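You operate a simulated robot arm through the tools that you are given. There is no shell and no other tool.

You are at the controls of a simulated two-armed robot. One attempt, no reset.

## Task
At the blue table, dot slides G5, G6 and L5 black.
Fine: one dot of the black marker on top of each; they stay in the drying rack; the marker goes back in its holder.

The check looks at the end state, three seconds after you hand in, the way a careful person would. Anything else that was tipped, shoved, dropped, spilled or broken makes it a failure.

## Robot
Two 6-joint arms with fingered hands on one trunk that stands fixed in place. Base frame: the origin is at the foot of the trunk, x ahead of it, y to its left, z up. Readings come in m, rad, newtons and seconds.
The left shoulder is at [0.07, 0.191, 1.248], the right one opposite. Each reaches about 0.983 m from its shoulder. Payload 4.7 kg a hand.
The TCP of each hand is the grasp point between the finger pads, 0.036 m short of the fingertips. In the tool frame z runs along the fingers and y along their closing line. The gripper opens to 0.12 m; its body begins 0.042 m behind the TCP. The gripper is a hand of 5 fingers: y runs from the thumb to the fingers, the wrist lies at [-0.018, -0.113, -0.198] in the tool frame.
Orientation is that of the tool frame in the base frame, as a unit quaternion [w, x, y, z]. With the fingers straight down and the wrist toward the robot, the tool's x, y and z point along [0, 1, 0], [1, 0, 0] and [0, 0, -1] of the base frame.

## Interface
- The arms move only by the tool send_rows. It takes "left_commands", "right_commands" or both (then of equal length, played together; a hand with none holds still); each is one flat list of numbers, 6 for each row, row after row: the shift along the tool's x, y, z in m, then the turn, a rotation vector about the tool's x, y, z in degrees. In form: [tx, ty, tz, ax, ay, az, tx, ty, tz, ax, ay, az, ...]. A call has 1 to 20 rows; each row shifts and turns the commanded pose from where the row before left it, along the tool's axes as they then stand. A row lasts 0.2 s, in which the tool goes at most 0.05 m and 0.15 rad; a call with a longer step from one row to the next is refused whole. A pose out of reach is approached as far as the arm can. The call stops where the force on the tool passes 40 N (or 10 N more than at its start, if that is more) or the arm is blocked; 0.2 s more then pass. In this call time passes only in rows, and 0.2 s behind the last. The reply holds the time, the measured pose of the TCP, the force on the tool along the base axes, the opening and the grip force, in the units named above and with some noise, with the torque about the TCP (base axes, N m) and any sound that the robot's microphone picked up.
- Cameras (640 x 400 px; columns grow to the right, rows downward): "scene" is now at [0.1171, -0.0227, 1.4479]; the picture's right is [-0.30, -0.95, -0.00], its down [-0.78, 0.25, -0.57] and it looks along [0.54, -0.17, -0.82] (base axes); focal length 214 px, centre (320, 200). "left" rides on the left gripper at [-0.073, -0.091, -0.143] in its tool frame; the picture's right is [-0.80, -0.28, 0.53], its down [0.53, -0.73, 0.42] and it looks along [0.27, 0.62, 0.74] (tool axes); focal length 234 px, centre (320, 200). "right" rides on the right gripper at [0.073, -0.091, -0.143] in its tool frame; the picture's right is [-0.80, 0.28, -0.53], its down [-0.53, -0.73, 0.42] and it looks along [-0.27, 0.62, 0.74] (tool axes); focal length 234 px, centre (320, 200). There is no depth. A picture from a camera that has moved, and an enlarged one, comes with that camera's place and axes in the base frame and with its lens.
- get_image(camera): a new picture of that camera. It takes no simulated time.
- slide_trunk(by): slides the trunk up (or, below 0, down) by that many m; the arms and the scene camera ride with it, the base frame stays. It gives what a move gives, with no picture.
- curl_fingers(index, middle, ring, little, thumb_bend, thumb_turn, hand): sets how far each is bent, from 0 (flat) to 1 (curled in); at 0.3 the hand is open as for a grip, at 0.7 the pads meet at the TCP. One left out holds its place. A second passes; each finger stops where it meets its share of the squeeze, and holds until it gets a number again. It is the only way to open and close the hand. It gives what a move gives, with no picture; readings hold the bend of each and the force on index, middle, ring, little, thumb and palm. thumb_turn goes from beside the hand (0) to across from the fingers (1), as for a grip.
- head_to(pan, tilt): turns the head with the scene camera to pan (to the left, within 1.501 rad either way) and tilt (down, from -0.506 to 1.204), counted from straight ahead of the robot. It gives what a move gives.
- zoom(camera, box): a new picture of the part [left, top, right, bottom] of that camera's present view, enlarged. It takes no simulated time.
- close_job(): hands the job in; it is judged then, once.

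Places have to be worked out from the pictures, the camera data and where the tool is seen. Open the grippers and draw the arms clear of the work before you hand the job in, unless the task says otherwise.

The tools are called after ">>>" as name(argument=value, ...) on one line, values as JSON. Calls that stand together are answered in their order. send_rows: Moves the arms, as the interface text tells. Its arguments: {"type":"object","properties":{"left_commands":{"type":"array"},"right_commands":{"type":"array"}},"required":[]} The other tools are called the same way: slide_trunk (by) moves the trunk up or down; curl_fingers (index, middle, ring, little, thumb_bend, thumb_turn, hand) moves the fingers one by one; head_to (pan, tilt) turns the head that bears the scene camera; get_image (camera) takes a picture; zoom (camera, box) takes an enlarged picture of a part of a camera's view; close_job () hands the job in.

At the start:

```text
t: 0.0
left_ee_pos: [0.1021, 0.2822, 0.4531]
left_orientation: [0.021, 0.308, 0.888, -0.34]
left_wrist_force: [-0.1, -0.5, -0.3]
left_ft_torque: [0.0, -0.01, 0.0]
left_finger_gap: 0.1199
left_grasp_force: 0.0
left_shape: jaw
left_bend: [0.3, 0.3, 0.3, 0.3, 0.3, 0.97]
left_finger forces: [0.0, 0.0, 0.0, 0.0, 0.1, 0.0]
right_ee_pos: [0.4938, -0.3975, 1.2715]
right_orientation: [0.0, 0.707, 0.707, 0.0]
right_wrist_force: [-0.1, -0.2, -0.5]
right_ft_torque: [0.01, 0.0, -0.02]
right_finger_gap: 0.1195
right_grasp_force: 0.1
right_shape: jaw
right_bend: [0.3, 0.3, 0.3, 0.3, 0.3, 0.98]
right_finger forces: [0.1, 0.0, 0.0, 0.0, 0.0, 0.0]
trunk travel left (down, up): [-0.725, 0.215]
head pan, tilt (commanded): [-0.309, 0.963]
```

scene: 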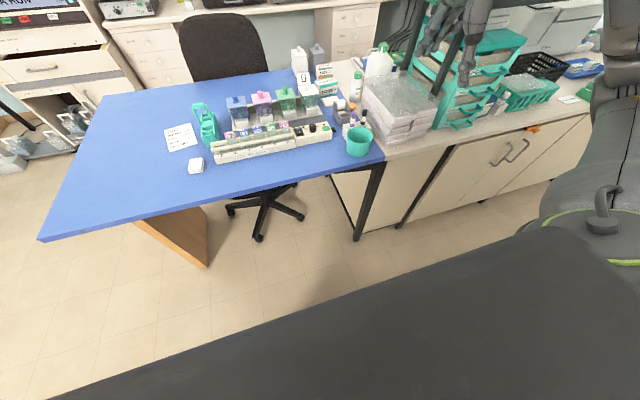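
right: 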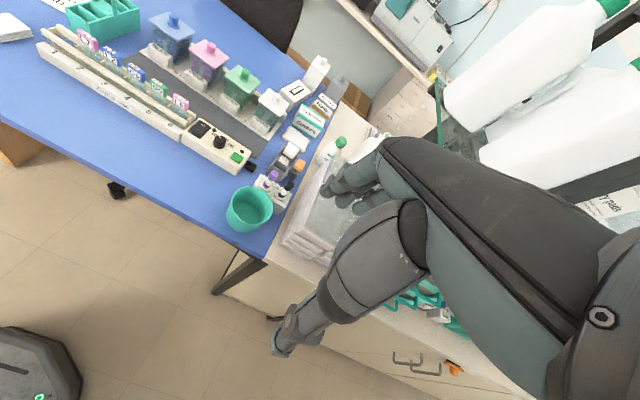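
left: 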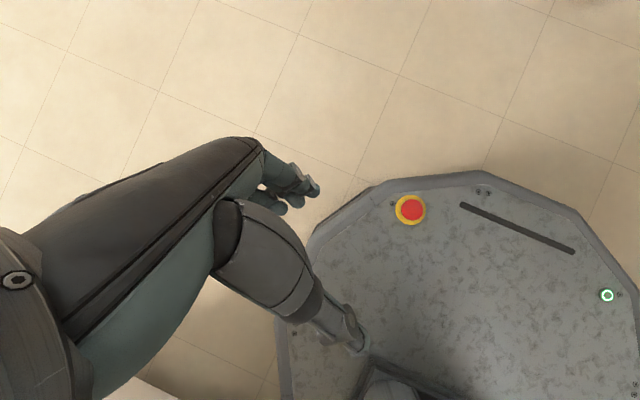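

The blue table is ahead and a bit left with a drying rack of slides and a marker block near its right corner. I zoom in to read things before moving.

>>> zoom(camera="scene", box=[180, 60, 400, 200])

>>> zoom(camera="right", box=[30, 10, 350, 210])

>>> zoom(camera="scene", box=[320, 90, 400, 160])

>>> zoom(camera="right", box=[220, 130, 340, 205])

```text
2.86 times, centred on (290, 130) of scene
camera zoom: at [0.1171, -0.0227, 1.4479], right [-0.3, -0.95, 0.0], down [-0.78, 0.25, -0.57], along [0.54, -0.17, -0.82], focal length 613 px, centre (406, 400)
```

zoom: 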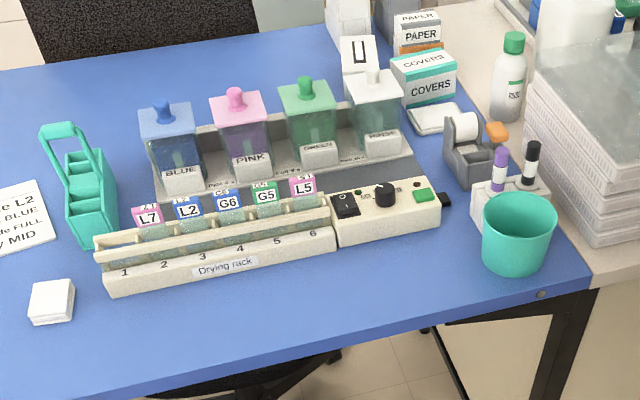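

```text
2.00 times, centred on (190, 110) of right
camera zoom: at [0.4028, -0.3264, 1.4142], right [0.28, -0.8, 0.53], down [-0.73, -0.53, -0.42], along [0.62, -0.27, -0.74], focal length 468 px, centre (580, 380)
```

zoom: 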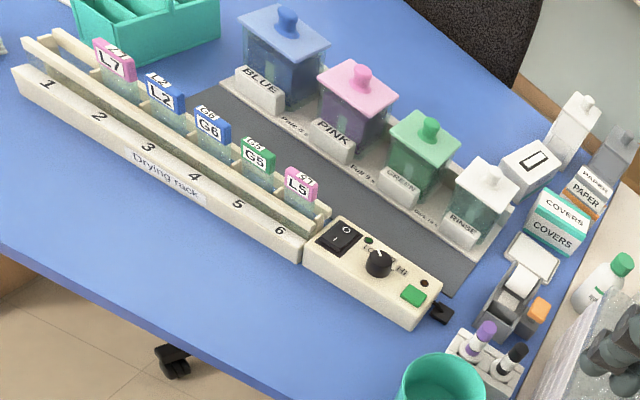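

```text
5.71 times, centred on (360, 125) of scene
camera zoom: at [0.1171, -0.0227, 1.4479], right [-0.3, -0.95, 0.0], down [-0.78, 0.25, -0.57], along [0.54, -0.17, -0.82], focal length 1226 px, centre (91, 629)
```

zoom: 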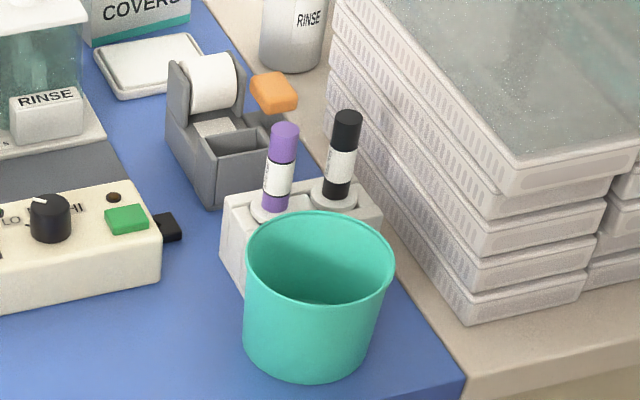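

```text
5.33 times, centred on (280, 168) of right
camera zoom: at [0.4028, -0.3264, 1.4142], right [0.28, -0.8, 0.53], down [-0.73, -0.53, -0.42], along [0.62, -0.27, -0.74], focal length 1249 px, centre (533, 373)
```

zoom: 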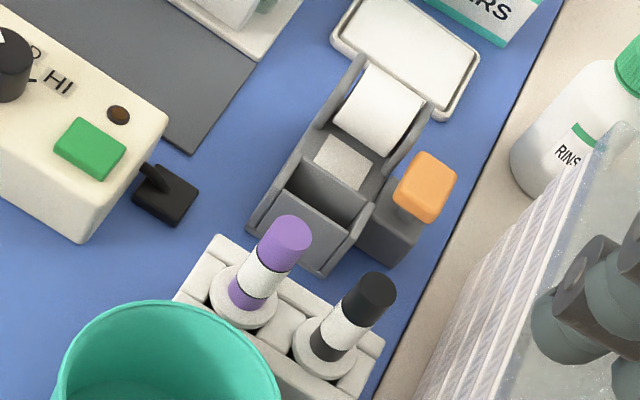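

The marker top is near (0.75, -0.40, 0.985) and the slide tops near x 0.79, z 0.977. Before planning the grip I look at how the right hand's fingers lie in its own camera and in the scene view.

>>> zoom(camera="right", box=[240, 120, 640, 370])

>>> zoom(camera="scene", box=[380, 0, 640, 163])

>>> zoom(camera="scene", box=[215, 110, 335, 165])

>>> zoom(camera="right", box=[60, 20, 220, 120])

```text
1.60 times, centred on (440, 245) of right
camera zoom: at [0.4028, -0.3264, 1.4142], right [0.28, -0.8, 0.53], down [-0.73, -0.53, -0.42], along [0.62, -0.27, -0.74], focal length 375 px, centre (128, 128)
```

zoom: 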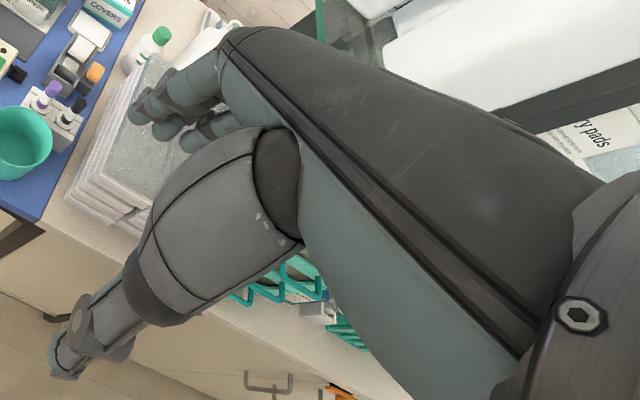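

```text
2.45 times, centred on (510, 82) of scene
camera zoom: at [0.1171, -0.0227, 1.4479], right [-0.3, -0.95, 0.0], down [-0.78, 0.25, -0.57], along [0.54, -0.17, -0.82], focal length 526 px, centre (-146, 491)
```

zoom: 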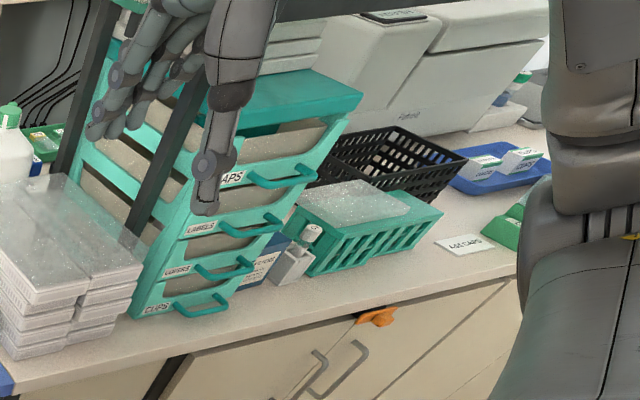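

```text
5.33 times, centred on (275, 138) of scene
camera zoom: at [0.1171, -0.0227, 1.4479], right [-0.3, -0.95, 0.0], down [-0.78, 0.25, -0.57], along [0.54, -0.17, -0.82], focal length 1144 px, centre (560, 533)
```

zoom: 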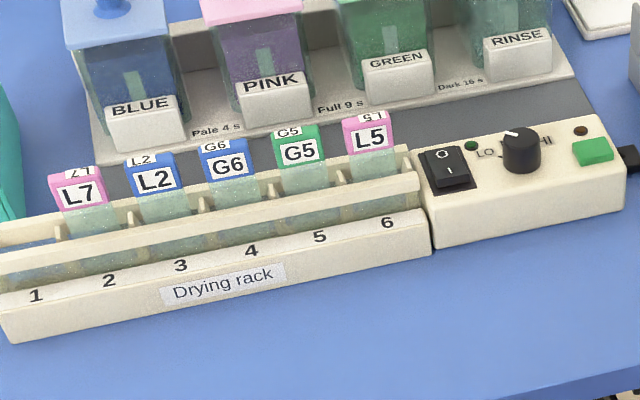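

```text
4.00 times, centred on (140, 70) of right
camera zoom: at [0.4028, -0.3264, 1.4142], right [0.28, -0.8, 0.53], down [-0.73, -0.53, -0.42], along [0.62, -0.27, -0.74], focal length 937 px, centre (1040, 720)
```

zoom: 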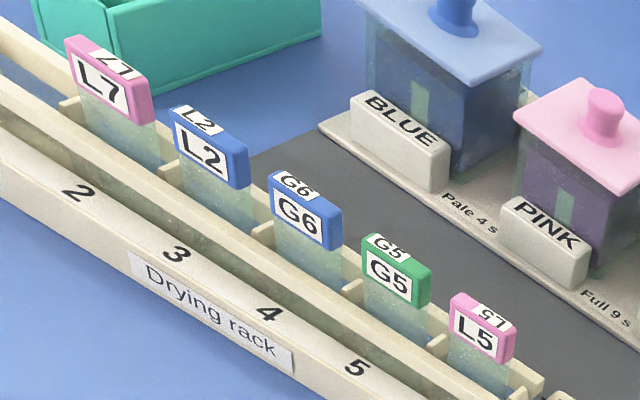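

The slides' tops are thick coloured caps with a small label on part of each top face. I test the hand shape in free air: fold ring and little away and bring index, middle and thumb close, to learn where they sit.

>>> curl_fingers(hand="right", index=0.55, middle=0.55, ring=1.0, little=1.0, thumb_bend=0.55, thumb_turn=1.0)

>>> get_image(camera="right")

>>> head_to(pan=-0.6, tilt=0.5)

>>> get_image(camera="scene")

```text
t: 1.0
left_ee_pos: [0.1026, 0.2825, 0.4541]
left_orientation: [0.022, 0.308, 0.888, -0.34]
left_wrist_force: [0.5, 0.5, 0.0]
left_ft_torque: [-0.03, 0.01, 0.01]
left_finger_gap: 0.1197
left_grasp_force: 0.1
left_shape: jaw
left_bend: [0.3, 0.3, 0.3, 0.3, 0.3, 0.97]
left_finger forces: [0.0, 0.0, 0.0, 0.0, 0.1, 0.0]
right_ee_pos: [0.4928, -0.3988, 1.2705]
right_orientation: [0.0, 0.707, 0.707, 0.0]
right_wrist_force: [0.3, 0.3, 0.2]
right_ft_torque: [-0.03, -0.01, 0.02]
right_finger_gap: 0.0485
right_grasp_force: 0.1
right_shape: fingers
right_bend: [0.55, 0.55, 1.0, 1.0, 0.55, 1.0]
right_finger forces: [0.0, 0.0, 0.1, 0.0, 0.1, 0.1]
trunk travel left (down, up): [-0.725, 0.215]
head pan, tilt (commanded): [-0.309, 0.963]
```

```text
taken
camera right: at [0.4028, -0.3264, 1.4141], right [0.28, -0.8, 0.53], down [-0.73, -0.53, -0.42], along [0.62, -0.27, -0.74], focal length 234 px, centre (320, 200)
```

right: 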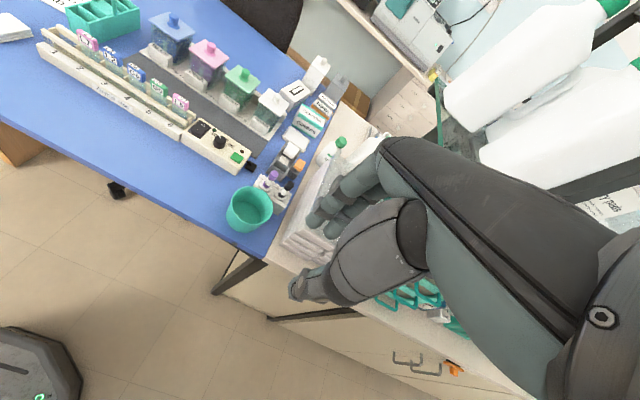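

```text
t: 1.9
left_ee_pos: [0.1023, 0.2831, 0.4528]
left_orientation: [0.021, 0.308, 0.888, -0.34]
left_wrist_force: [0.5, -0.2, -0.1]
left_ft_torque: [0.0, -0.05, 0.0]
left_finger_gap: 0.1199
left_grasp_force: 0.1
left_shape: jaw
left_bend: [0.3, 0.3, 0.3, 0.3, 0.3, 0.97]
left_finger forces: [0.0, 0.1, 0.0, 0.0, 0.0, 0.1]
right_ee_pos: [0.4939, -0.3978, 1.2725]
right_orientation: [0.0, 0.708, 0.707, 0.0]
right_wrist_force: [-0.1, 0.4, 0.1]
right_ft_torque: [0.02, 0.01, -0.01]
right_finger_gap: 0.0481
right_grasp_force: 0.0
right_shape: fingers
right_bend: [0.55, 0.55, 1.0, 1.0, 0.55, 1.0]
right_finger forces: [0.1, 0.0, 0.1, 0.1, 0.0, 0.1]
trunk travel left (down, up): [-0.725, 0.215]
head pan, tilt (commanded): [-0.6, 0.499]
```

```text
taken
camera scene: at [0.1237, -0.0522, 1.4863], right [-0.56, -0.83, 0.0], down [-0.4, 0.27, -0.88], along [0.72, -0.5, -0.48], focal length 214 px, centre (320, 200)
```

scene: 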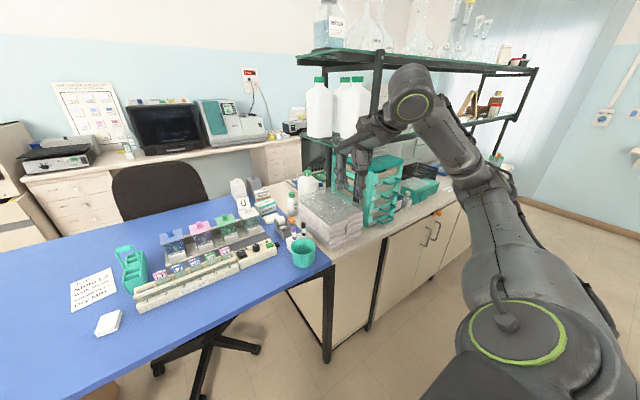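

The hand is well visible in this view; I enlarge it to see how the fingers lie.

>>> zoom(camera="scene", box=[310, 50, 470, 220])

>>> zoom(camera="right", box=[270, 120, 470, 320])

>>> zoom(camera="scene", box=[220, 180, 340, 280])

>>> zoom(camera="scene", box=[60, 230, 180, 340])

```text
2.35 times, centred on (390, 135) of scene
camera zoom: at [0.1237, -0.0522, 1.4863], right [-0.56, -0.83, 0.0], down [-0.4, 0.27, -0.88], along [0.72, -0.5, -0.48], focal length 505 px, centre (155, 353)
```

zoom: 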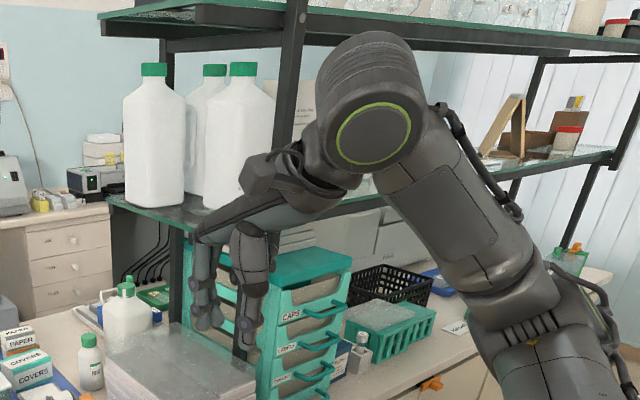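

```text
2.00 times, centred on (370, 220) of right
camera zoom: at [0.4028, -0.3264, 1.4142], right [0.28, -0.8, 0.53], down [-0.73, -0.53, -0.42], along [0.62, -0.27, -0.74], focal length 468 px, centre (220, 160)
```

zoom: 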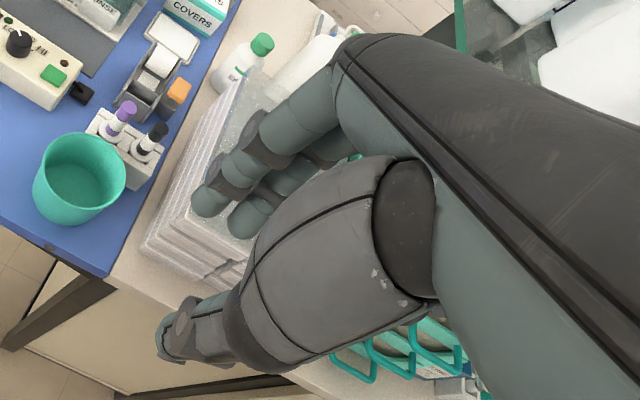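

```text
4.00 times, centred on (280, 230) of scene
camera zoom: at [0.1237, -0.0522, 1.4863], right [-0.56, -0.83, 0.0], down [-0.4, 0.27, -0.88], along [0.72, -0.5, -0.48], focal length 858 px, centre (480, 80)
```

zoom: 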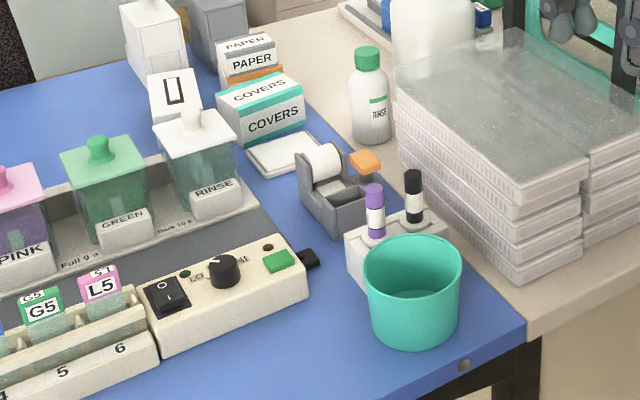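

```text
3.64 times, centred on (120, 285) of scene
camera zoom: at [0.1237, -0.0522, 1.4863], right [-0.56, -0.83, 0.0], down [-0.4, 0.27, -0.88], along [0.72, -0.5, -0.48], focal length 780 px, centre (1047, -109)
```

zoom: 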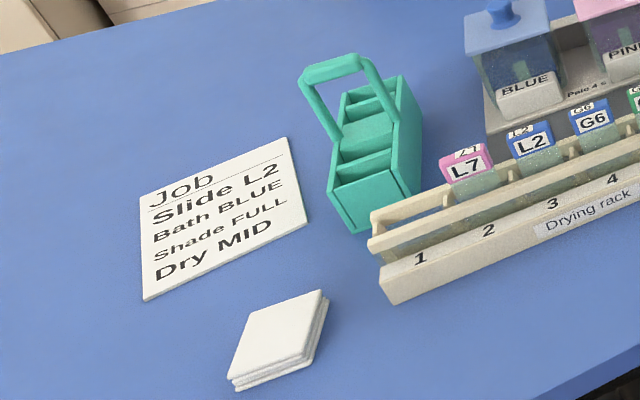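

The tool centre lies between index and middle with the thumb opposite, so a three-finger pinch along the upright marker should work with the fingers straight down. The Job card concerns another task. I move the right hand forward and down to (0.70, -0.40, 1.15) for a closer look at the marker.

>>> send_rows(right_commands=[0, 0.0345, 0.02, 0, 0, 0, 0, 0.0345, 0.02, 0, 0, 0, 0, 0.0345, 0.02, 0, 0, 0, 0, 0.0345, 0.02, 0, 0, 0, 0, 0.0345, 0.02, 0, 0, 0, 0, 0.0345, 0.02, 0, 0, 0])

>>> head_to(pan=-0.45, tilt=0.65)

>>> get_image(camera="right")

>>> get_image(camera="scene")

```text
t: 3.3
left_ee_pos: [0.1024, 0.2819, 0.4535]
left_orientation: [0.02, 0.308, 0.888, -0.34]
left_wrist_force: [-0.2, 0.7, -0.5]
left_ft_torque: [-0.02, 0.04, -0.02]
left_finger_gap: 0.1201
left_grasp_force: 0.1
left_shape: jaw
left_bend: [0.3, 0.3, 0.3, 0.3, 0.3, 0.97]
left_finger forces: [0.0, 0.0, 0.0, 0.0, 0.0, 0.0]
right_ee_pos: [0.7018, -0.3985, 1.1506]
right_orientation: [0.0, 0.707, 0.707, -0.002]
right_wrist_force: [0.4, 0.2, -0.8]
right_ft_torque: [0.0, 0.05, 0.03]
right_finger_gap: 0.0484
right_grasp_force: 0.2
right_shape: fingers
right_bend: [0.55, 0.55, 1.0, 1.0, 0.55, 1.0]
right_finger forces: [0.0, 0.0, 0.0, 0.0, 0.0, 0.0]
trunk travel left (down, up): [-0.725, 0.215]
head pan, tilt (commanded): [-0.6, 0.499]
```

```text
t: 4.0
left_ee_pos: [0.1008, 0.283, 0.4529]
left_orientation: [0.022, 0.307, 0.889, -0.34]
left_wrist_force: [-0.3, 0.0, 0.2]
left_ft_torque: [0.01, 0.0, 0.01]
left_finger_gap: 0.1197
left_grasp_force: 0.1
left_shape: jaw
left_bend: [0.3, 0.3, 0.3, 0.3, 0.3, 0.97]
left_finger forces: [0.0, 0.0, 0.1, 0.0, 0.1, 0.0]
right_ee_pos: [0.6997, -0.3987, 1.1515]
right_orientation: [0.0, 0.707, 0.708, 0.0]
right_wrist_force: [0.9, 0.1, -0.7]
right_ft_torque: [0.02, -0.01, -0.03]
right_finger_gap: 0.048
right_grasp_force: 0.1
right_shape: fingers
right_bend: [0.55, 0.55, 1.0, 1.0, 0.55, 1.0]
right_finger forces: [0.0, 0.1, 0.1, 0.0, 0.0, 0.0]
trunk travel left (down, up): [-0.725, 0.215]
head pan, tilt (commanded): [-0.45, 0.649]
```

```text
taken
camera right: at [0.609, -0.3266, 1.2946], right [0.28, -0.8, 0.53], down [-0.73, -0.53, -0.42], along [0.62, -0.27, -0.74], focal length 234 px, centre (320, 200)
```

right: 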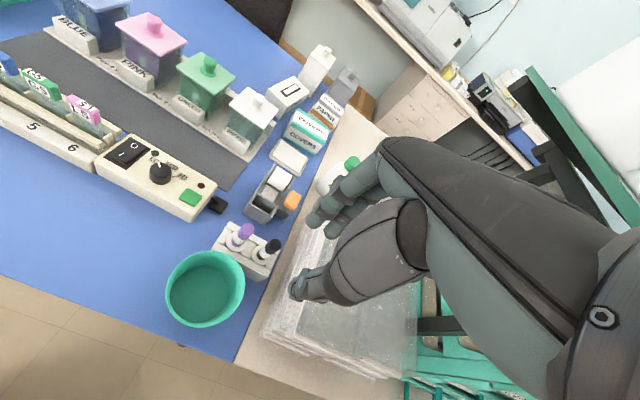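

```text
taken
camera scene: at [0.1264, -0.0387, 1.4731], right [-0.44, -0.9, 0.0], down [-0.54, 0.26, -0.8], along [0.72, -0.35, -0.6], focal length 214 px, centre (320, 200)
```

scene: 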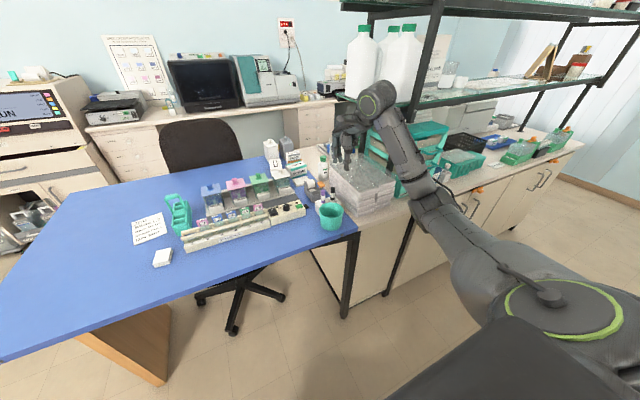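

The marker block is in clear view beside the bin; I enlarge it from both cameras for triangulation.

>>> zoom(camera="right", box=[200, 205, 320, 280])

>>> zoom(camera="right", box=[0, 40, 160, 140])

>>> zoom(camera="scene", box=[290, 140, 400, 240])

>>> zoom(camera="scene", box=[180, 180, 320, 260])

```text
5.33 times, centred on (260, 242) of right
camera zoom: at [0.609, -0.3266, 1.2946], right [0.28, -0.8, 0.53], down [-0.73, -0.53, -0.42], along [0.62, -0.27, -0.74], focal length 1249 px, centre (640, -27)
```

zoom: 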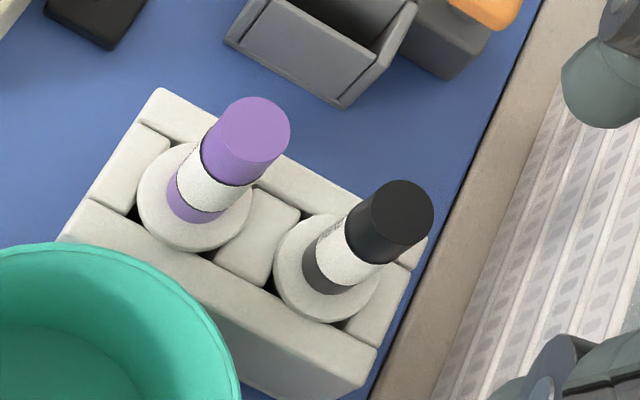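

```text
4.00 times, centred on (80, 90) of right
camera zoom: at [0.609, -0.3266, 1.2946], right [0.28, -0.8, 0.53], down [-0.73, -0.53, -0.42], along [0.62, -0.27, -0.74], focal length 937 px, centre (1280, 640)
```

zoom: 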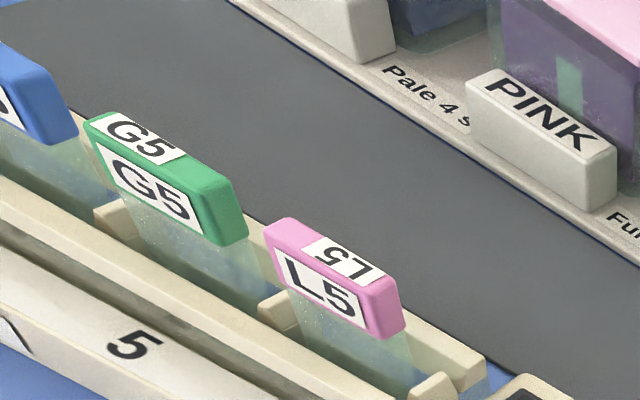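

```text
4.00 times, centred on (345, 190) of scene
camera zoom: at [0.1264, -0.0387, 1.4731], right [-0.44, -0.9, 0.0], down [-0.54, 0.26, -0.8], along [0.72, -0.35, -0.6], focal length 858 px, centre (220, 240)
```

zoom: 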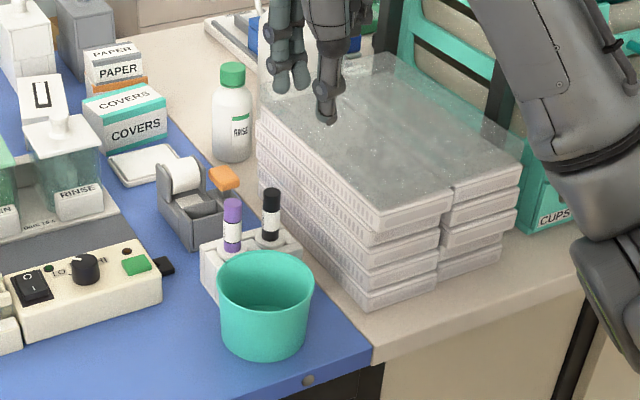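

```text
4.57 times, centred on (250, 220) of scene
camera zoom: at [0.1264, -0.0387, 1.4731], right [-0.44, -0.9, 0.0], down [-0.54, 0.26, -0.8], along [0.72, -0.35, -0.6], focal length 980 px, centre (640, 109)
```

zoom: 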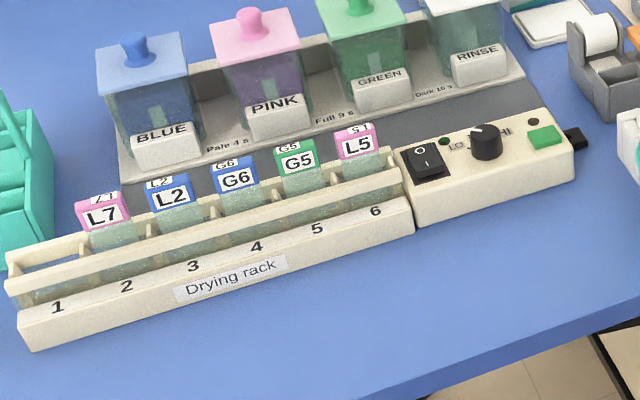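

The black marker's top is near (0.753, -0.400, 0.986), its collar near z 0.922; fingertips sit about 36 mm below the tool centre. I move above it to z 1.05 and look again.

>>> send_rows(right_commands=[0, 0.0265, 0.02, 0, 0, 0, 0, 0.0265, 0.02, 0, 0, 0, 0, 0, 0.03, 0, 0, 0, 0, 0, 0.03, 0, 0, 0])

>>> get_image(camera="right")

>>> zoom(camera="scene", box=[290, 140, 400, 240])

```text
t: 5.0
left_ee_pos: [0.102, 0.2831, 0.4532]
left_orientation: [0.022, 0.307, 0.888, -0.34]
left_wrist_force: [-0.9, 0.5, -0.7]
left_ft_torque: [0.01, 0.0, 0.02]
left_finger_gap: 0.1198
left_grasp_force: 0.0
left_shape: jaw
left_bend: [0.3, 0.3, 0.3, 0.3, 0.3, 0.97]
left_finger forces: [0.0, 0.0, 0.0, 0.0, 0.0, 0.0]
right_ee_pos: [0.7545, -0.3984, 1.0504]
right_orientation: [-0.001, 0.707, 0.707, 0.0]
right_wrist_force: [-0.2, 0.3, 0.1]
right_ft_torque: [0.02, 0.02, 0.0]
right_finger_gap: 0.048
right_grasp_force: 0.0
right_shape: fingers
right_bend: [0.55, 0.55, 1.0, 1.0, 0.55, 1.0]
right_finger forces: [0.0, 0.0, 0.0, 0.0, 0.0, 0.1]
trunk travel left (down, up): [-0.725, 0.215]
head pan, tilt (commanded): [-0.45, 0.649]
```

```text
taken
camera right: at [0.6638, -0.3264, 1.1935], right [0.28, -0.8, 0.53], down [-0.73, -0.53, -0.42], along [0.62, -0.27, -0.74], focal length 234 px, centre (320, 200)
```

right: 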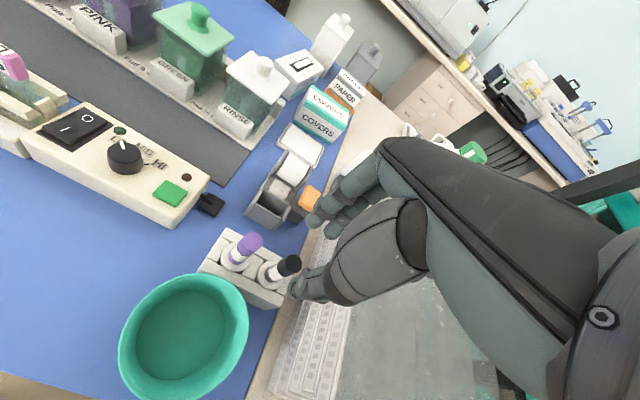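

```text
4.00 times, centred on (345, 190) of scene
camera zoom: at [0.1276, -0.0388, 1.473], right [-0.44, -0.9, 0.0], down [-0.54, 0.26, -0.8], along [0.72, -0.35, -0.61], focal length 858 px, centre (220, 240)
```

zoom: 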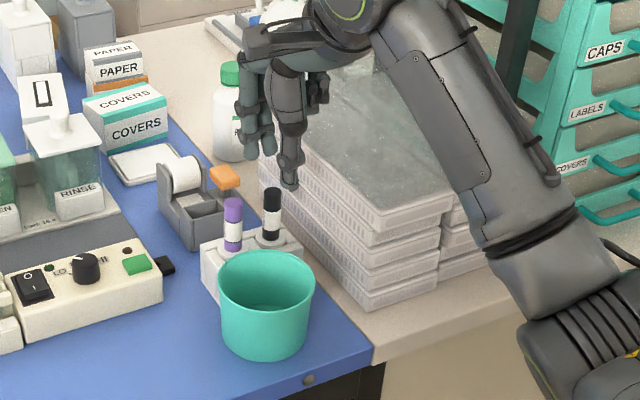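

The marker's top is now just below and in front of the thumb in the hand view. I enlarge to refine its position.

>>> zoom(camera="right", box=[200, 200, 360, 320])

>>> zoom(camera="scene", box=[330, 150, 380, 210])

```text
3.33 times, centred on (280, 260) of right
camera zoom: at [0.6638, -0.3264, 1.1935], right [0.28, -0.8, 0.53], down [-0.73, -0.53, -0.42], along [0.62, -0.27, -0.74], focal length 781 px, centre (453, 0)
```

zoom: 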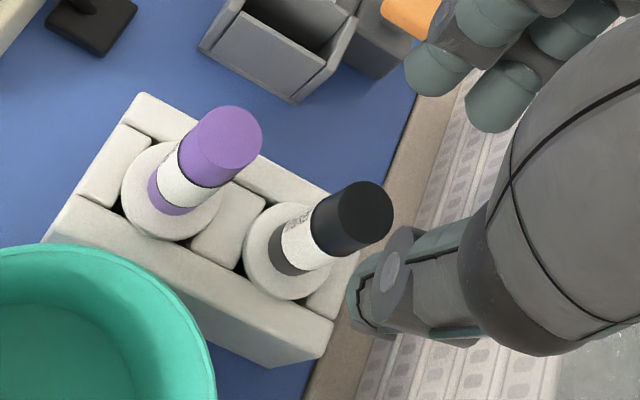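

```text
6.67 times, centred on (355, 180) of scene
camera zoom: at [0.1276, -0.0388, 1.473], right [-0.44, -0.9, 0.0], down [-0.54, 0.26, -0.8], along [0.72, -0.35, -0.61], focal length 1430 px, centre (87, 333)
```

zoom: 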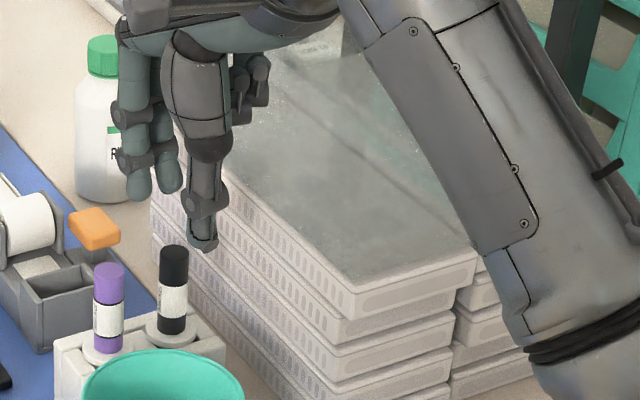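

In the tool frame the marker top is at about x 0, y -0.003, z +0.064, so I nudge 2 mm toward the thumb and descend halfway, then check.

>>> send_rows(right_commands=[0, -0.002, 0.01, 0, 0, 0, 0, 0, 0.015, 0, 0, 0, 0, 0, 0.015, 0, 0, 0])

>>> zoom(camera="right", box=[200, 180, 360, 320])

>>> zoom(camera="scene", box=[330, 160, 380, 210])

```text
t: 5.8
left_ee_pos: [0.1012, 0.2826, 0.4533]
left_orientation: [0.022, 0.307, 0.888, -0.34]
left_wrist_force: [0.7, 0.2, 0.0]
left_ft_torque: [-0.01, 0.01, 0.03]
left_finger_gap: 0.12
left_grasp_force: 0.1
left_shape: jaw
left_bend: [0.3, 0.3, 0.3, 0.3, 0.3, 0.97]
left_finger forces: [0.0, 0.0, 0.1, 0.1, 0.0, 0.1]
right_ee_pos: [0.7518, -0.399, 1.0097]
right_orientation: [0.0, 0.707, 0.707, 0.0]
right_wrist_force: [-0.5, -0.3, -1.0]
right_ft_torque: [-0.02, 0.0, -0.01]
right_finger_gap: 0.048
right_grasp_force: 0.0
right_shape: fingers
right_bend: [0.55, 0.55, 1.0, 1.0, 0.55, 1.0]
right_finger forces: [0.0, 0.0, 0.1, 0.0, 0.0, 0.0]
trunk travel left (down, up): [-0.725, 0.215]
head pan, tilt (commanded): [-0.45, 0.649]
```

```text
2.86 times, centred on (280, 250) of right
camera zoom: at [0.6607, -0.3265, 1.1534], right [0.28, -0.8, 0.53], down [-0.73, -0.53, -0.42], along [0.62, -0.27, -0.74], focal length 669 px, centre (434, 57)
```

zoom: 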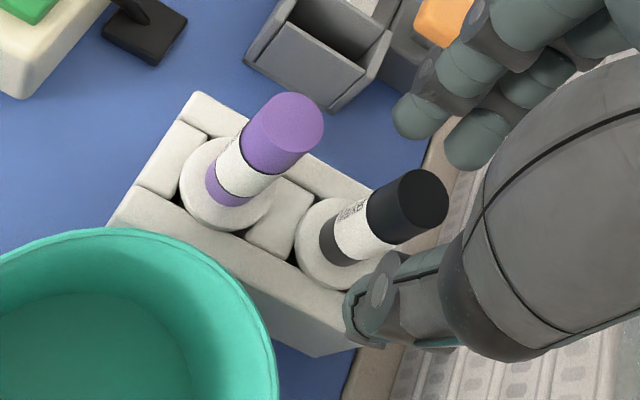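

```text
8.00 times, centred on (355, 185) of scene
camera zoom: at [0.1268, -0.0388, 1.473], right [-0.44, -0.9, 0.0], down [-0.54, 0.26, -0.8], along [0.72, -0.35, -0.6], focal length 1716 px, centre (40, 320)
```

zoom: 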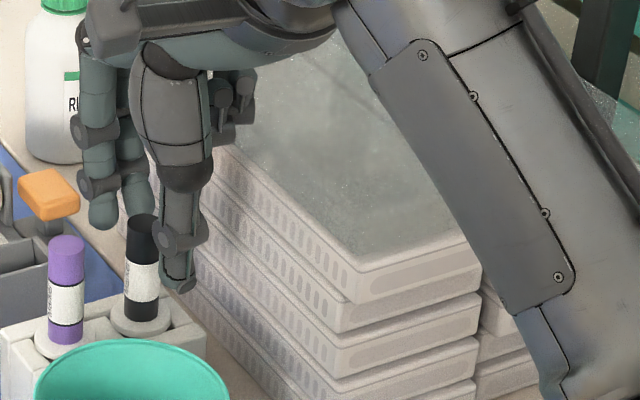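

The marker top is now centred within about 1 mm of the tool axis. I go down the last 40 mm to z 0.970, slowly.

>>> send_rows(right_commands=[-0.0005, 0.0005, 0.01, 0, 0, 0, 0, 0, 0.01, 0, 0, 0, 0, 0, 0.01, 0, 0, 0, 0, 0, 0.01, 0, 0, 0])

>>> zoom(camera="right", box=[220, 150, 420, 330])

>>> zoom(camera="scene", box=[330, 160, 380, 210])

```text
t: 6.8
left_ee_pos: [0.1003, 0.2836, 0.4532]
left_orientation: [0.022, 0.308, 0.888, -0.341]
left_wrist_force: [0.7, 0.4, 0.0]
left_ft_torque: [0.01, -0.05, -0.02]
left_finger_gap: 0.1195
left_grasp_force: 0.0
left_shape: jaw
left_bend: [0.3, 0.3, 0.3, 0.3, 0.3, 0.97]
left_finger forces: [0.0, 0.1, 0.0, 0.1, 0.0, 0.0]
right_ee_pos: [0.7521, -0.3949, 0.9733]
right_orientation: [0.002, 0.706, 0.708, 0.001]
right_wrist_force: [-0.2, 12.9, 8.0]
right_ft_torque: [-1.23, -0.11, 0.28]
right_finger_gap: 0.0482
right_grasp_force: 6.9
right_shape: fingers
right_bend: [0.55, 0.55, 1.0, 1.0, 0.55, 1.0]
right_finger forces: [0.0, 0.1, 0.1, 13.3, 0.0, 0.1]
trunk travel left (down, up): [-0.725, 0.215]
head pan, tilt (commanded): [-0.45, 0.649]
```

```text
2.22 times, centred on (320, 240) of right
camera zoom: at [0.6609, -0.323, 1.1162], right [0.28, -0.8, 0.53], down [-0.73, -0.53, -0.43], along [0.62, -0.27, -0.74], focal length 520 px, centre (320, 111)
```

zoom: 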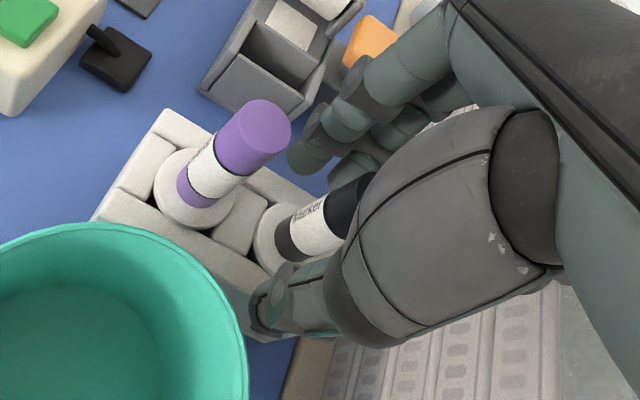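

```text
8.00 times, centred on (355, 185) of scene
camera zoom: at [0.1257, -0.0353, 1.4733], right [-0.43, -0.9, 0.0], down [-0.54, 0.26, -0.8], along [0.72, -0.35, -0.6], focal length 1716 px, centre (40, 320)
```

zoom: 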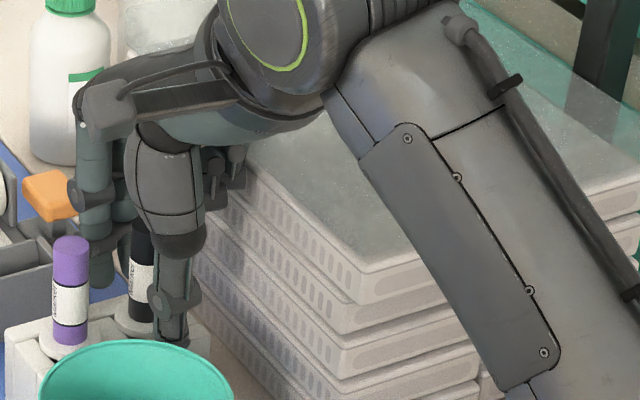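

The little finger pressed on the tray stack's side (13 N), so I back straight up at once. After that I plan to tilt the hand about the closing line so the little-finger side rises clear.

>>> send_rows(right_commands=[0, 0, -0.015, 0, 0, 0, 0, 0, -0.02, 0, 0, 0, 0, 0, -0.03, 0, 0, 0, 0, 0, -0.035, 0, 0, 0])

>>> get_image(camera="right")

>>> zoom(camera="scene", box=[290, 140, 400, 240])

```text
t: 7.8
left_ee_pos: [0.1005, 0.2821, 0.4535]
left_orientation: [0.019, 0.309, 0.888, -0.341]
left_wrist_force: [-0.4, 0.1, 0.8]
left_ft_torque: [-0.02, -0.05, 0.01]
left_finger_gap: 0.1196
left_grasp_force: 0.0
left_shape: jaw
left_bend: [0.3, 0.3, 0.3, 0.3, 0.3, 0.97]
left_finger forces: [0.0, 0.0, 0.0, 0.0, 0.1, 0.0]
right_ee_pos: [0.7516, -0.3979, 1.0711]
right_orientation: [0.0, 0.707, 0.707, 0.0]
right_wrist_force: [-0.4, 0.0, 0.0]
right_ft_torque: [-0.01, 0.0, 0.0]
right_finger_gap: 0.0484
right_grasp_force: 0.1
right_shape: fingers
right_bend: [0.55, 0.55, 1.0, 1.0, 0.55, 1.0]
right_finger forces: [0.0, 0.1, 0.1, 0.1, 0.0, 0.0]
trunk travel left (down, up): [-0.725, 0.215]
head pan, tilt (commanded): [-0.45, 0.649]
```

```text
taken
camera right: at [0.6612, -0.3257, 1.2147], right [0.28, -0.8, 0.53], down [-0.73, -0.53, -0.42], along [0.62, -0.27, -0.74], focal length 234 px, centre (320, 200)
```

right: 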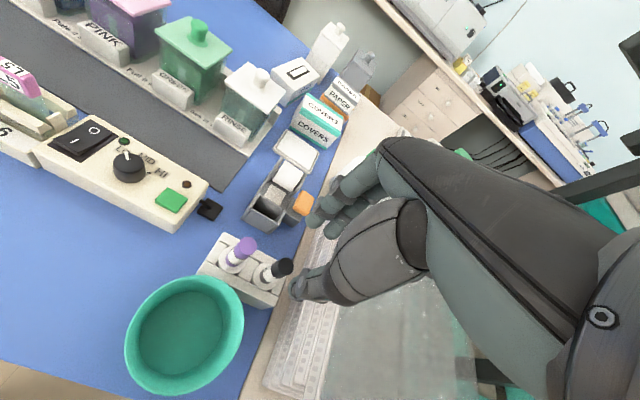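

```text
4.00 times, centred on (345, 190) of scene
camera zoom: at [0.1262, -0.0376, 1.473], right [-0.44, -0.9, 0.0], down [-0.54, 0.26, -0.8], along [0.72, -0.35, -0.6], focal length 858 px, centre (220, 240)
```

zoom: 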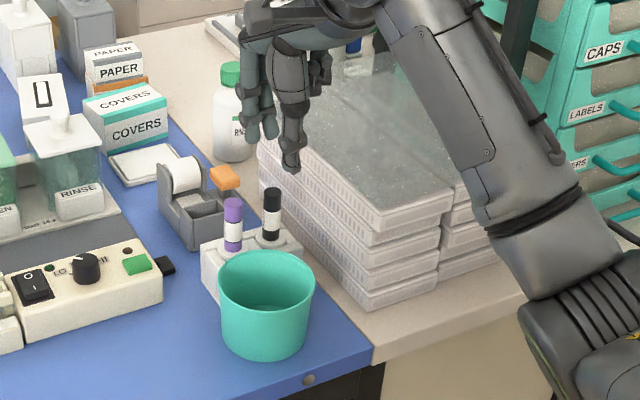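

The stack looks unmoved and the forces are back to zero. Now I tilt the hand 28 degrees about its closing line, raising the little-finger side away from the stack.

>>> send_rows(right_commands=[0, 0, 0, 0, -7, 0, 0, 0, 0, 0, -7, 0, 0, 0, 0, 0, -7, 0, 0, 0, 0, 0, -7, 0])

>>> get_image(camera="right")

>>> zoom(camera="scene", box=[290, 140, 400, 240])

```text
t: 8.8
left_ee_pos: [0.1026, 0.2825, 0.4541]
left_orientation: [0.022, 0.308, 0.888, -0.341]
left_wrist_force: [0.1, 0.6, -0.1]
left_ft_torque: [-0.02, 0.0, 0.02]
left_finger_gap: 0.1199
left_grasp_force: 0.1
left_shape: jaw
left_bend: [0.3, 0.3, 0.3, 0.3, 0.3, 0.97]
left_finger forces: [0.0, 0.1, 0.1, 0.0, 0.0, 0.0]
right_ee_pos: [0.7514, -0.3967, 1.0708]
right_orientation: [0.173, 0.686, 0.686, -0.171]
right_wrist_force: [0.7, 0.4, 0.6]
right_ft_torque: [-0.02, 0.0, 0.02]
right_finger_gap: 0.0483
right_grasp_force: 0.1
right_shape: fingers
right_bend: [0.55, 0.55, 1.0, 1.0, 0.55, 1.0]
right_finger forces: [0.0, 0.0, 0.1, 0.0, 0.0, 0.0]
trunk travel left (down, up): [-0.725, 0.215]
head pan, tilt (commanded): [-0.45, 0.649]
```

```text
taken
camera right: at [0.6614, -0.267, 1.1635], right [0.28, -0.46, 0.84], down [-0.73, -0.67, -0.12], along [0.62, -0.58, -0.52], focal length 234 px, centre (320, 200)
```

right: 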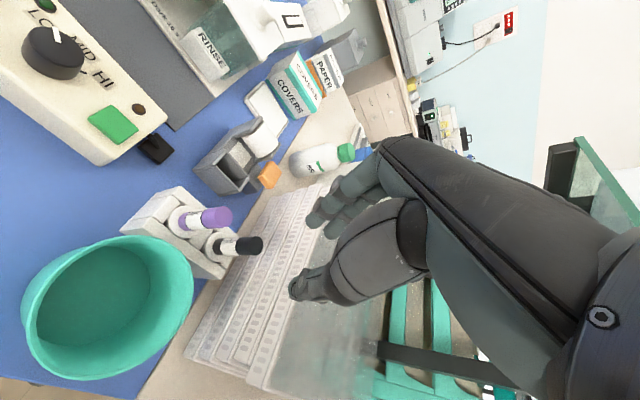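

```text
4.00 times, centred on (345, 190) of scene
camera zoom: at [0.127, -0.0373, 1.4731], right [-0.44, -0.9, 0.0], down [-0.54, 0.26, -0.8], along [0.72, -0.35, -0.6], focal length 858 px, centre (220, 240)
```

zoom: 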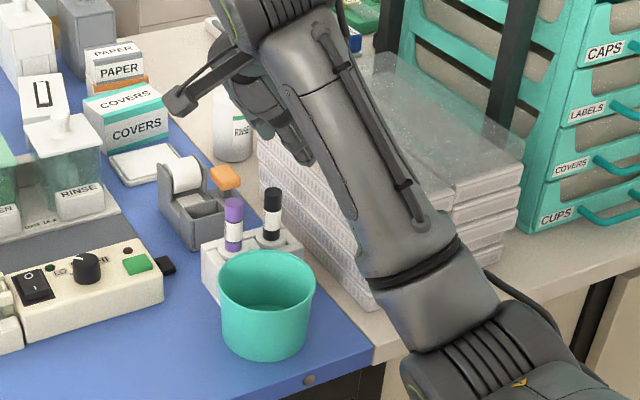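

The hand tilted as wanted with the tool centre in place. I check the arm's posture relative to the counter and the marker's position in the new hand view before descending.

>>> get_image(camera="scene")

>>> zoom(camera="right", box=[100, 160, 340, 310])

```text
taken
camera scene: at [0.127, -0.0373, 1.4731], right [-0.44, -0.9, 0.0], down [-0.54, 0.26, -0.8], along [0.72, -0.35, -0.6], focal length 214 px, centre (320, 200)
```

scene: 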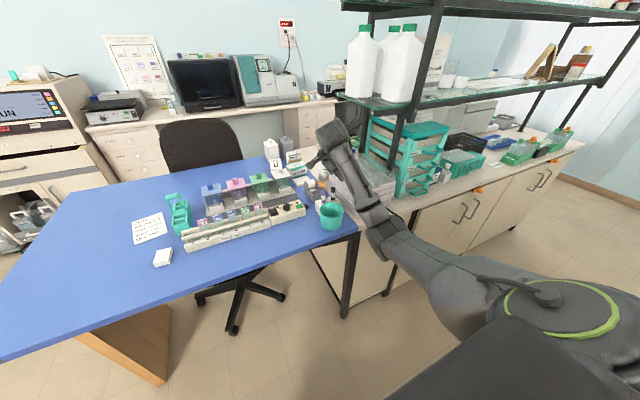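

```text
2.67 times, centred on (220, 235) of right
camera zoom: at [0.6614, -0.267, 1.1635], right [0.28, -0.46, 0.84], down [-0.73, -0.67, -0.12], along [0.62, -0.58, -0.52], focal length 624 px, centre (587, 107)
```

zoom: 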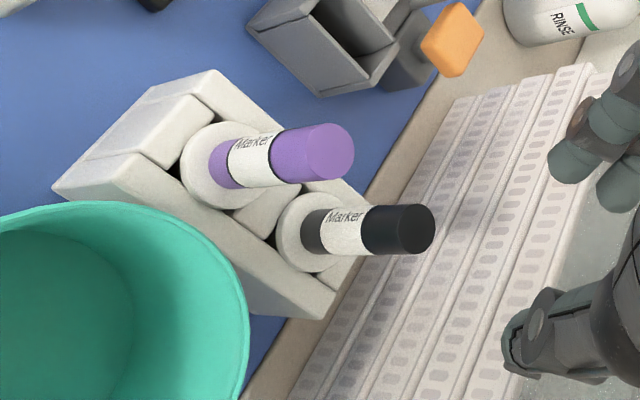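

Triangulation again gives the marker axis at about (0.752, -0.401) and the tool centre is 2.5 mm to its left. I correct that and descend 50 mm straight down, then look.

>>> send_rows(right_commands=[-0.0022, 0, 0.0012, 0, 0, 0, 0.00939, 0, 0.01766, 0, 0, 0, 0.00704, 0, 0.01325, 0, 0, 0, 0.00704, 0, 0.01325, 0, 0, 0])

>>> zoom(camera="right", box=[140, 140, 380, 310])

>>> zoom(camera="scene", box=[310, 150, 390, 230])

```text
t: 9.8
left_ee_pos: [0.102, 0.2828, 0.4534]
left_orientation: [0.022, 0.307, 0.888, -0.341]
left_wrist_force: [-0.1, -0.3, 0.0]
left_ft_torque: [0.03, -0.01, 0.02]
left_finger_gap: 0.1196
left_grasp_force: 0.1
left_shape: jaw
left_bend: [0.3, 0.3, 0.3, 0.3, 0.3, 0.97]
left_finger forces: [0.1, 0.0, 0.0, 0.1, 0.0, 0.0]
right_ee_pos: [0.752, -0.4, 1.0198]
right_orientation: [0.171, 0.687, 0.685, -0.172]
right_wrist_force: [0.6, -0.3, -0.2]
right_ft_torque: [0.02, -0.01, 0.01]
right_finger_gap: 0.0481
right_grasp_force: 0.0
right_shape: fingers
right_bend: [0.55, 0.55, 1.0, 1.0, 0.55, 1.0]
right_finger forces: [0.1, 0.0, 0.0, 0.0, 0.0, 0.1]
trunk travel left (down, up): [-0.725, 0.215]
head pan, tilt (commanded): [-0.45, 0.649]
```

```text
2.35 times, centred on (260, 225) of right
camera zoom: at [0.6614, -0.2708, 1.1126], right [0.28, -0.46, 0.84], down [-0.73, -0.67, -0.12], along [0.62, -0.58, -0.53], focal length 551 px, centre (461, 141)
```

zoom: 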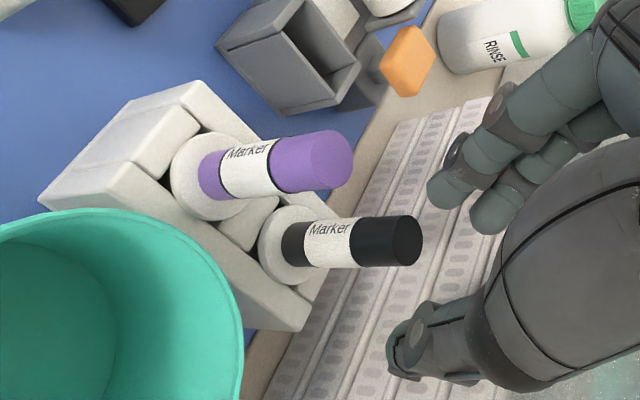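

```text
5.00 times, centred on (350, 190) of scene
camera zoom: at [0.127, -0.0386, 1.473], right [-0.44, -0.9, 0.0], down [-0.54, 0.26, -0.8], along [0.72, -0.35, -0.6], focal length 1072 px, centre (170, 250)
```

zoom: 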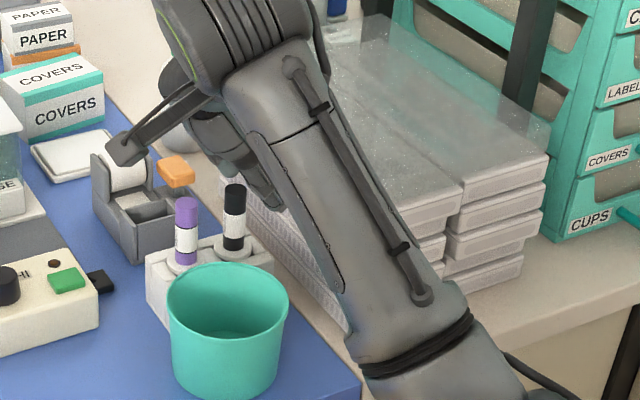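

The marker stands between thumb and fingers, with about 1 mm offset only. I go on down 48 mm to the grip height in small rows, watching the forces.

>>> send_rows(right_commands=[0.00469, 0.0005, 0.00883, 0, 0, 0, 0.00469, 0, 0.00883, 0, 0, 0, 0.00469, 0, 0.00883, 0, 0, 0, 0.00469, 0, 0.00883, 0, 0, 0, 0.00375, 0, 0.00706, 0, 0, 0])

>>> get_image(camera="right")

>>> zoom(camera="right", box=[200, 140, 440, 310])

>>> zoom(camera="scene", box=[310, 150, 390, 230])

```text
t: 11.0
left_ee_pos: [0.101, 0.2826, 0.4528]
left_orientation: [0.021, 0.308, 0.888, -0.341]
left_wrist_force: [0.2, -0.2, -0.5]
left_ft_torque: [-0.04, 0.0, 0.01]
left_finger_gap: 0.1199
left_grasp_force: 0.0
left_shape: jaw
left_bend: [0.3, 0.3, 0.3, 0.3, 0.3, 0.97]
left_finger forces: [0.1, 0.0, 0.1, 0.0, 0.1, 0.1]
right_ee_pos: [0.7523, -0.4024, 0.9715]
right_orientation: [0.171, 0.686, 0.686, -0.171]
right_wrist_force: [0.6, 0.1, -0.3]
right_ft_torque: [-0.01, -0.03, 0.0]
right_finger_gap: 0.0483
right_grasp_force: 0.0
right_shape: fingers
right_bend: [0.55, 0.55, 1.0, 1.0, 0.55, 1.0]
right_finger forces: [0.0, 0.0, 0.0, 0.1, 0.0, 0.0]
trunk travel left (down, up): [-0.725, 0.215]
head pan, tilt (commanded): [-0.45, 0.649]
```

```text
taken
camera right: at [0.662, -0.2708, 1.0647], right [0.28, -0.46, 0.84], down [-0.73, -0.67, -0.12], along [0.62, -0.58, -0.53], focal length 234 px, centre (320, 200)
```

right: 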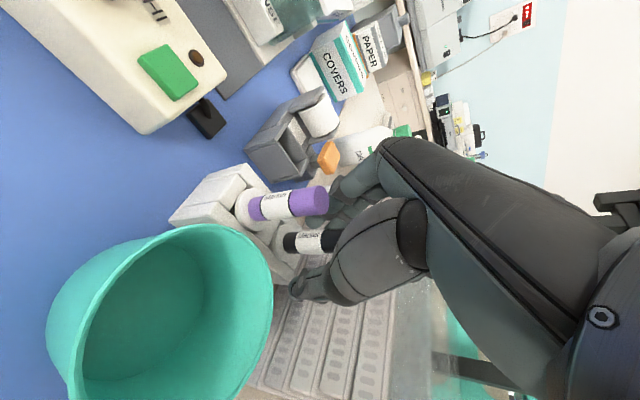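

```text
2.35 times, centred on (320, 225) of right
camera zoom: at [0.662, -0.2708, 1.0647], right [0.28, -0.46, 0.84], down [-0.73, -0.67, -0.12], along [0.62, -0.58, -0.53], focal length 551 px, centre (320, 141)
```

zoom: 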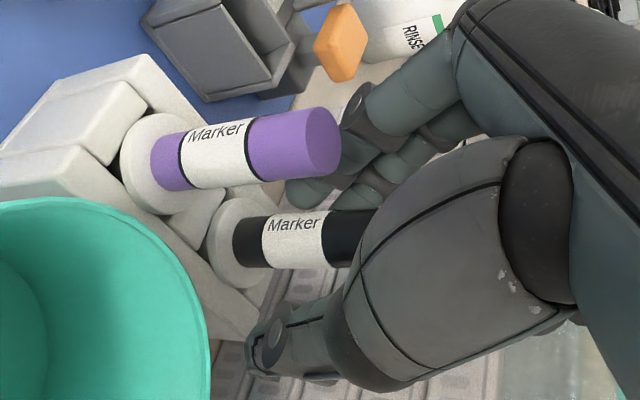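

```text
5.00 times, centred on (350, 190) of scene
camera zoom: at [0.1269, -0.0386, 1.473], right [-0.44, -0.9, 0.0], down [-0.54, 0.26, -0.8], along [0.72, -0.35, -0.6], focal length 1072 px, centre (170, 250)
```

zoom: 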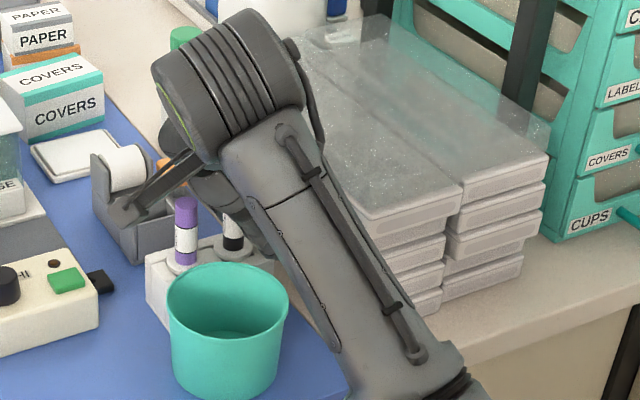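

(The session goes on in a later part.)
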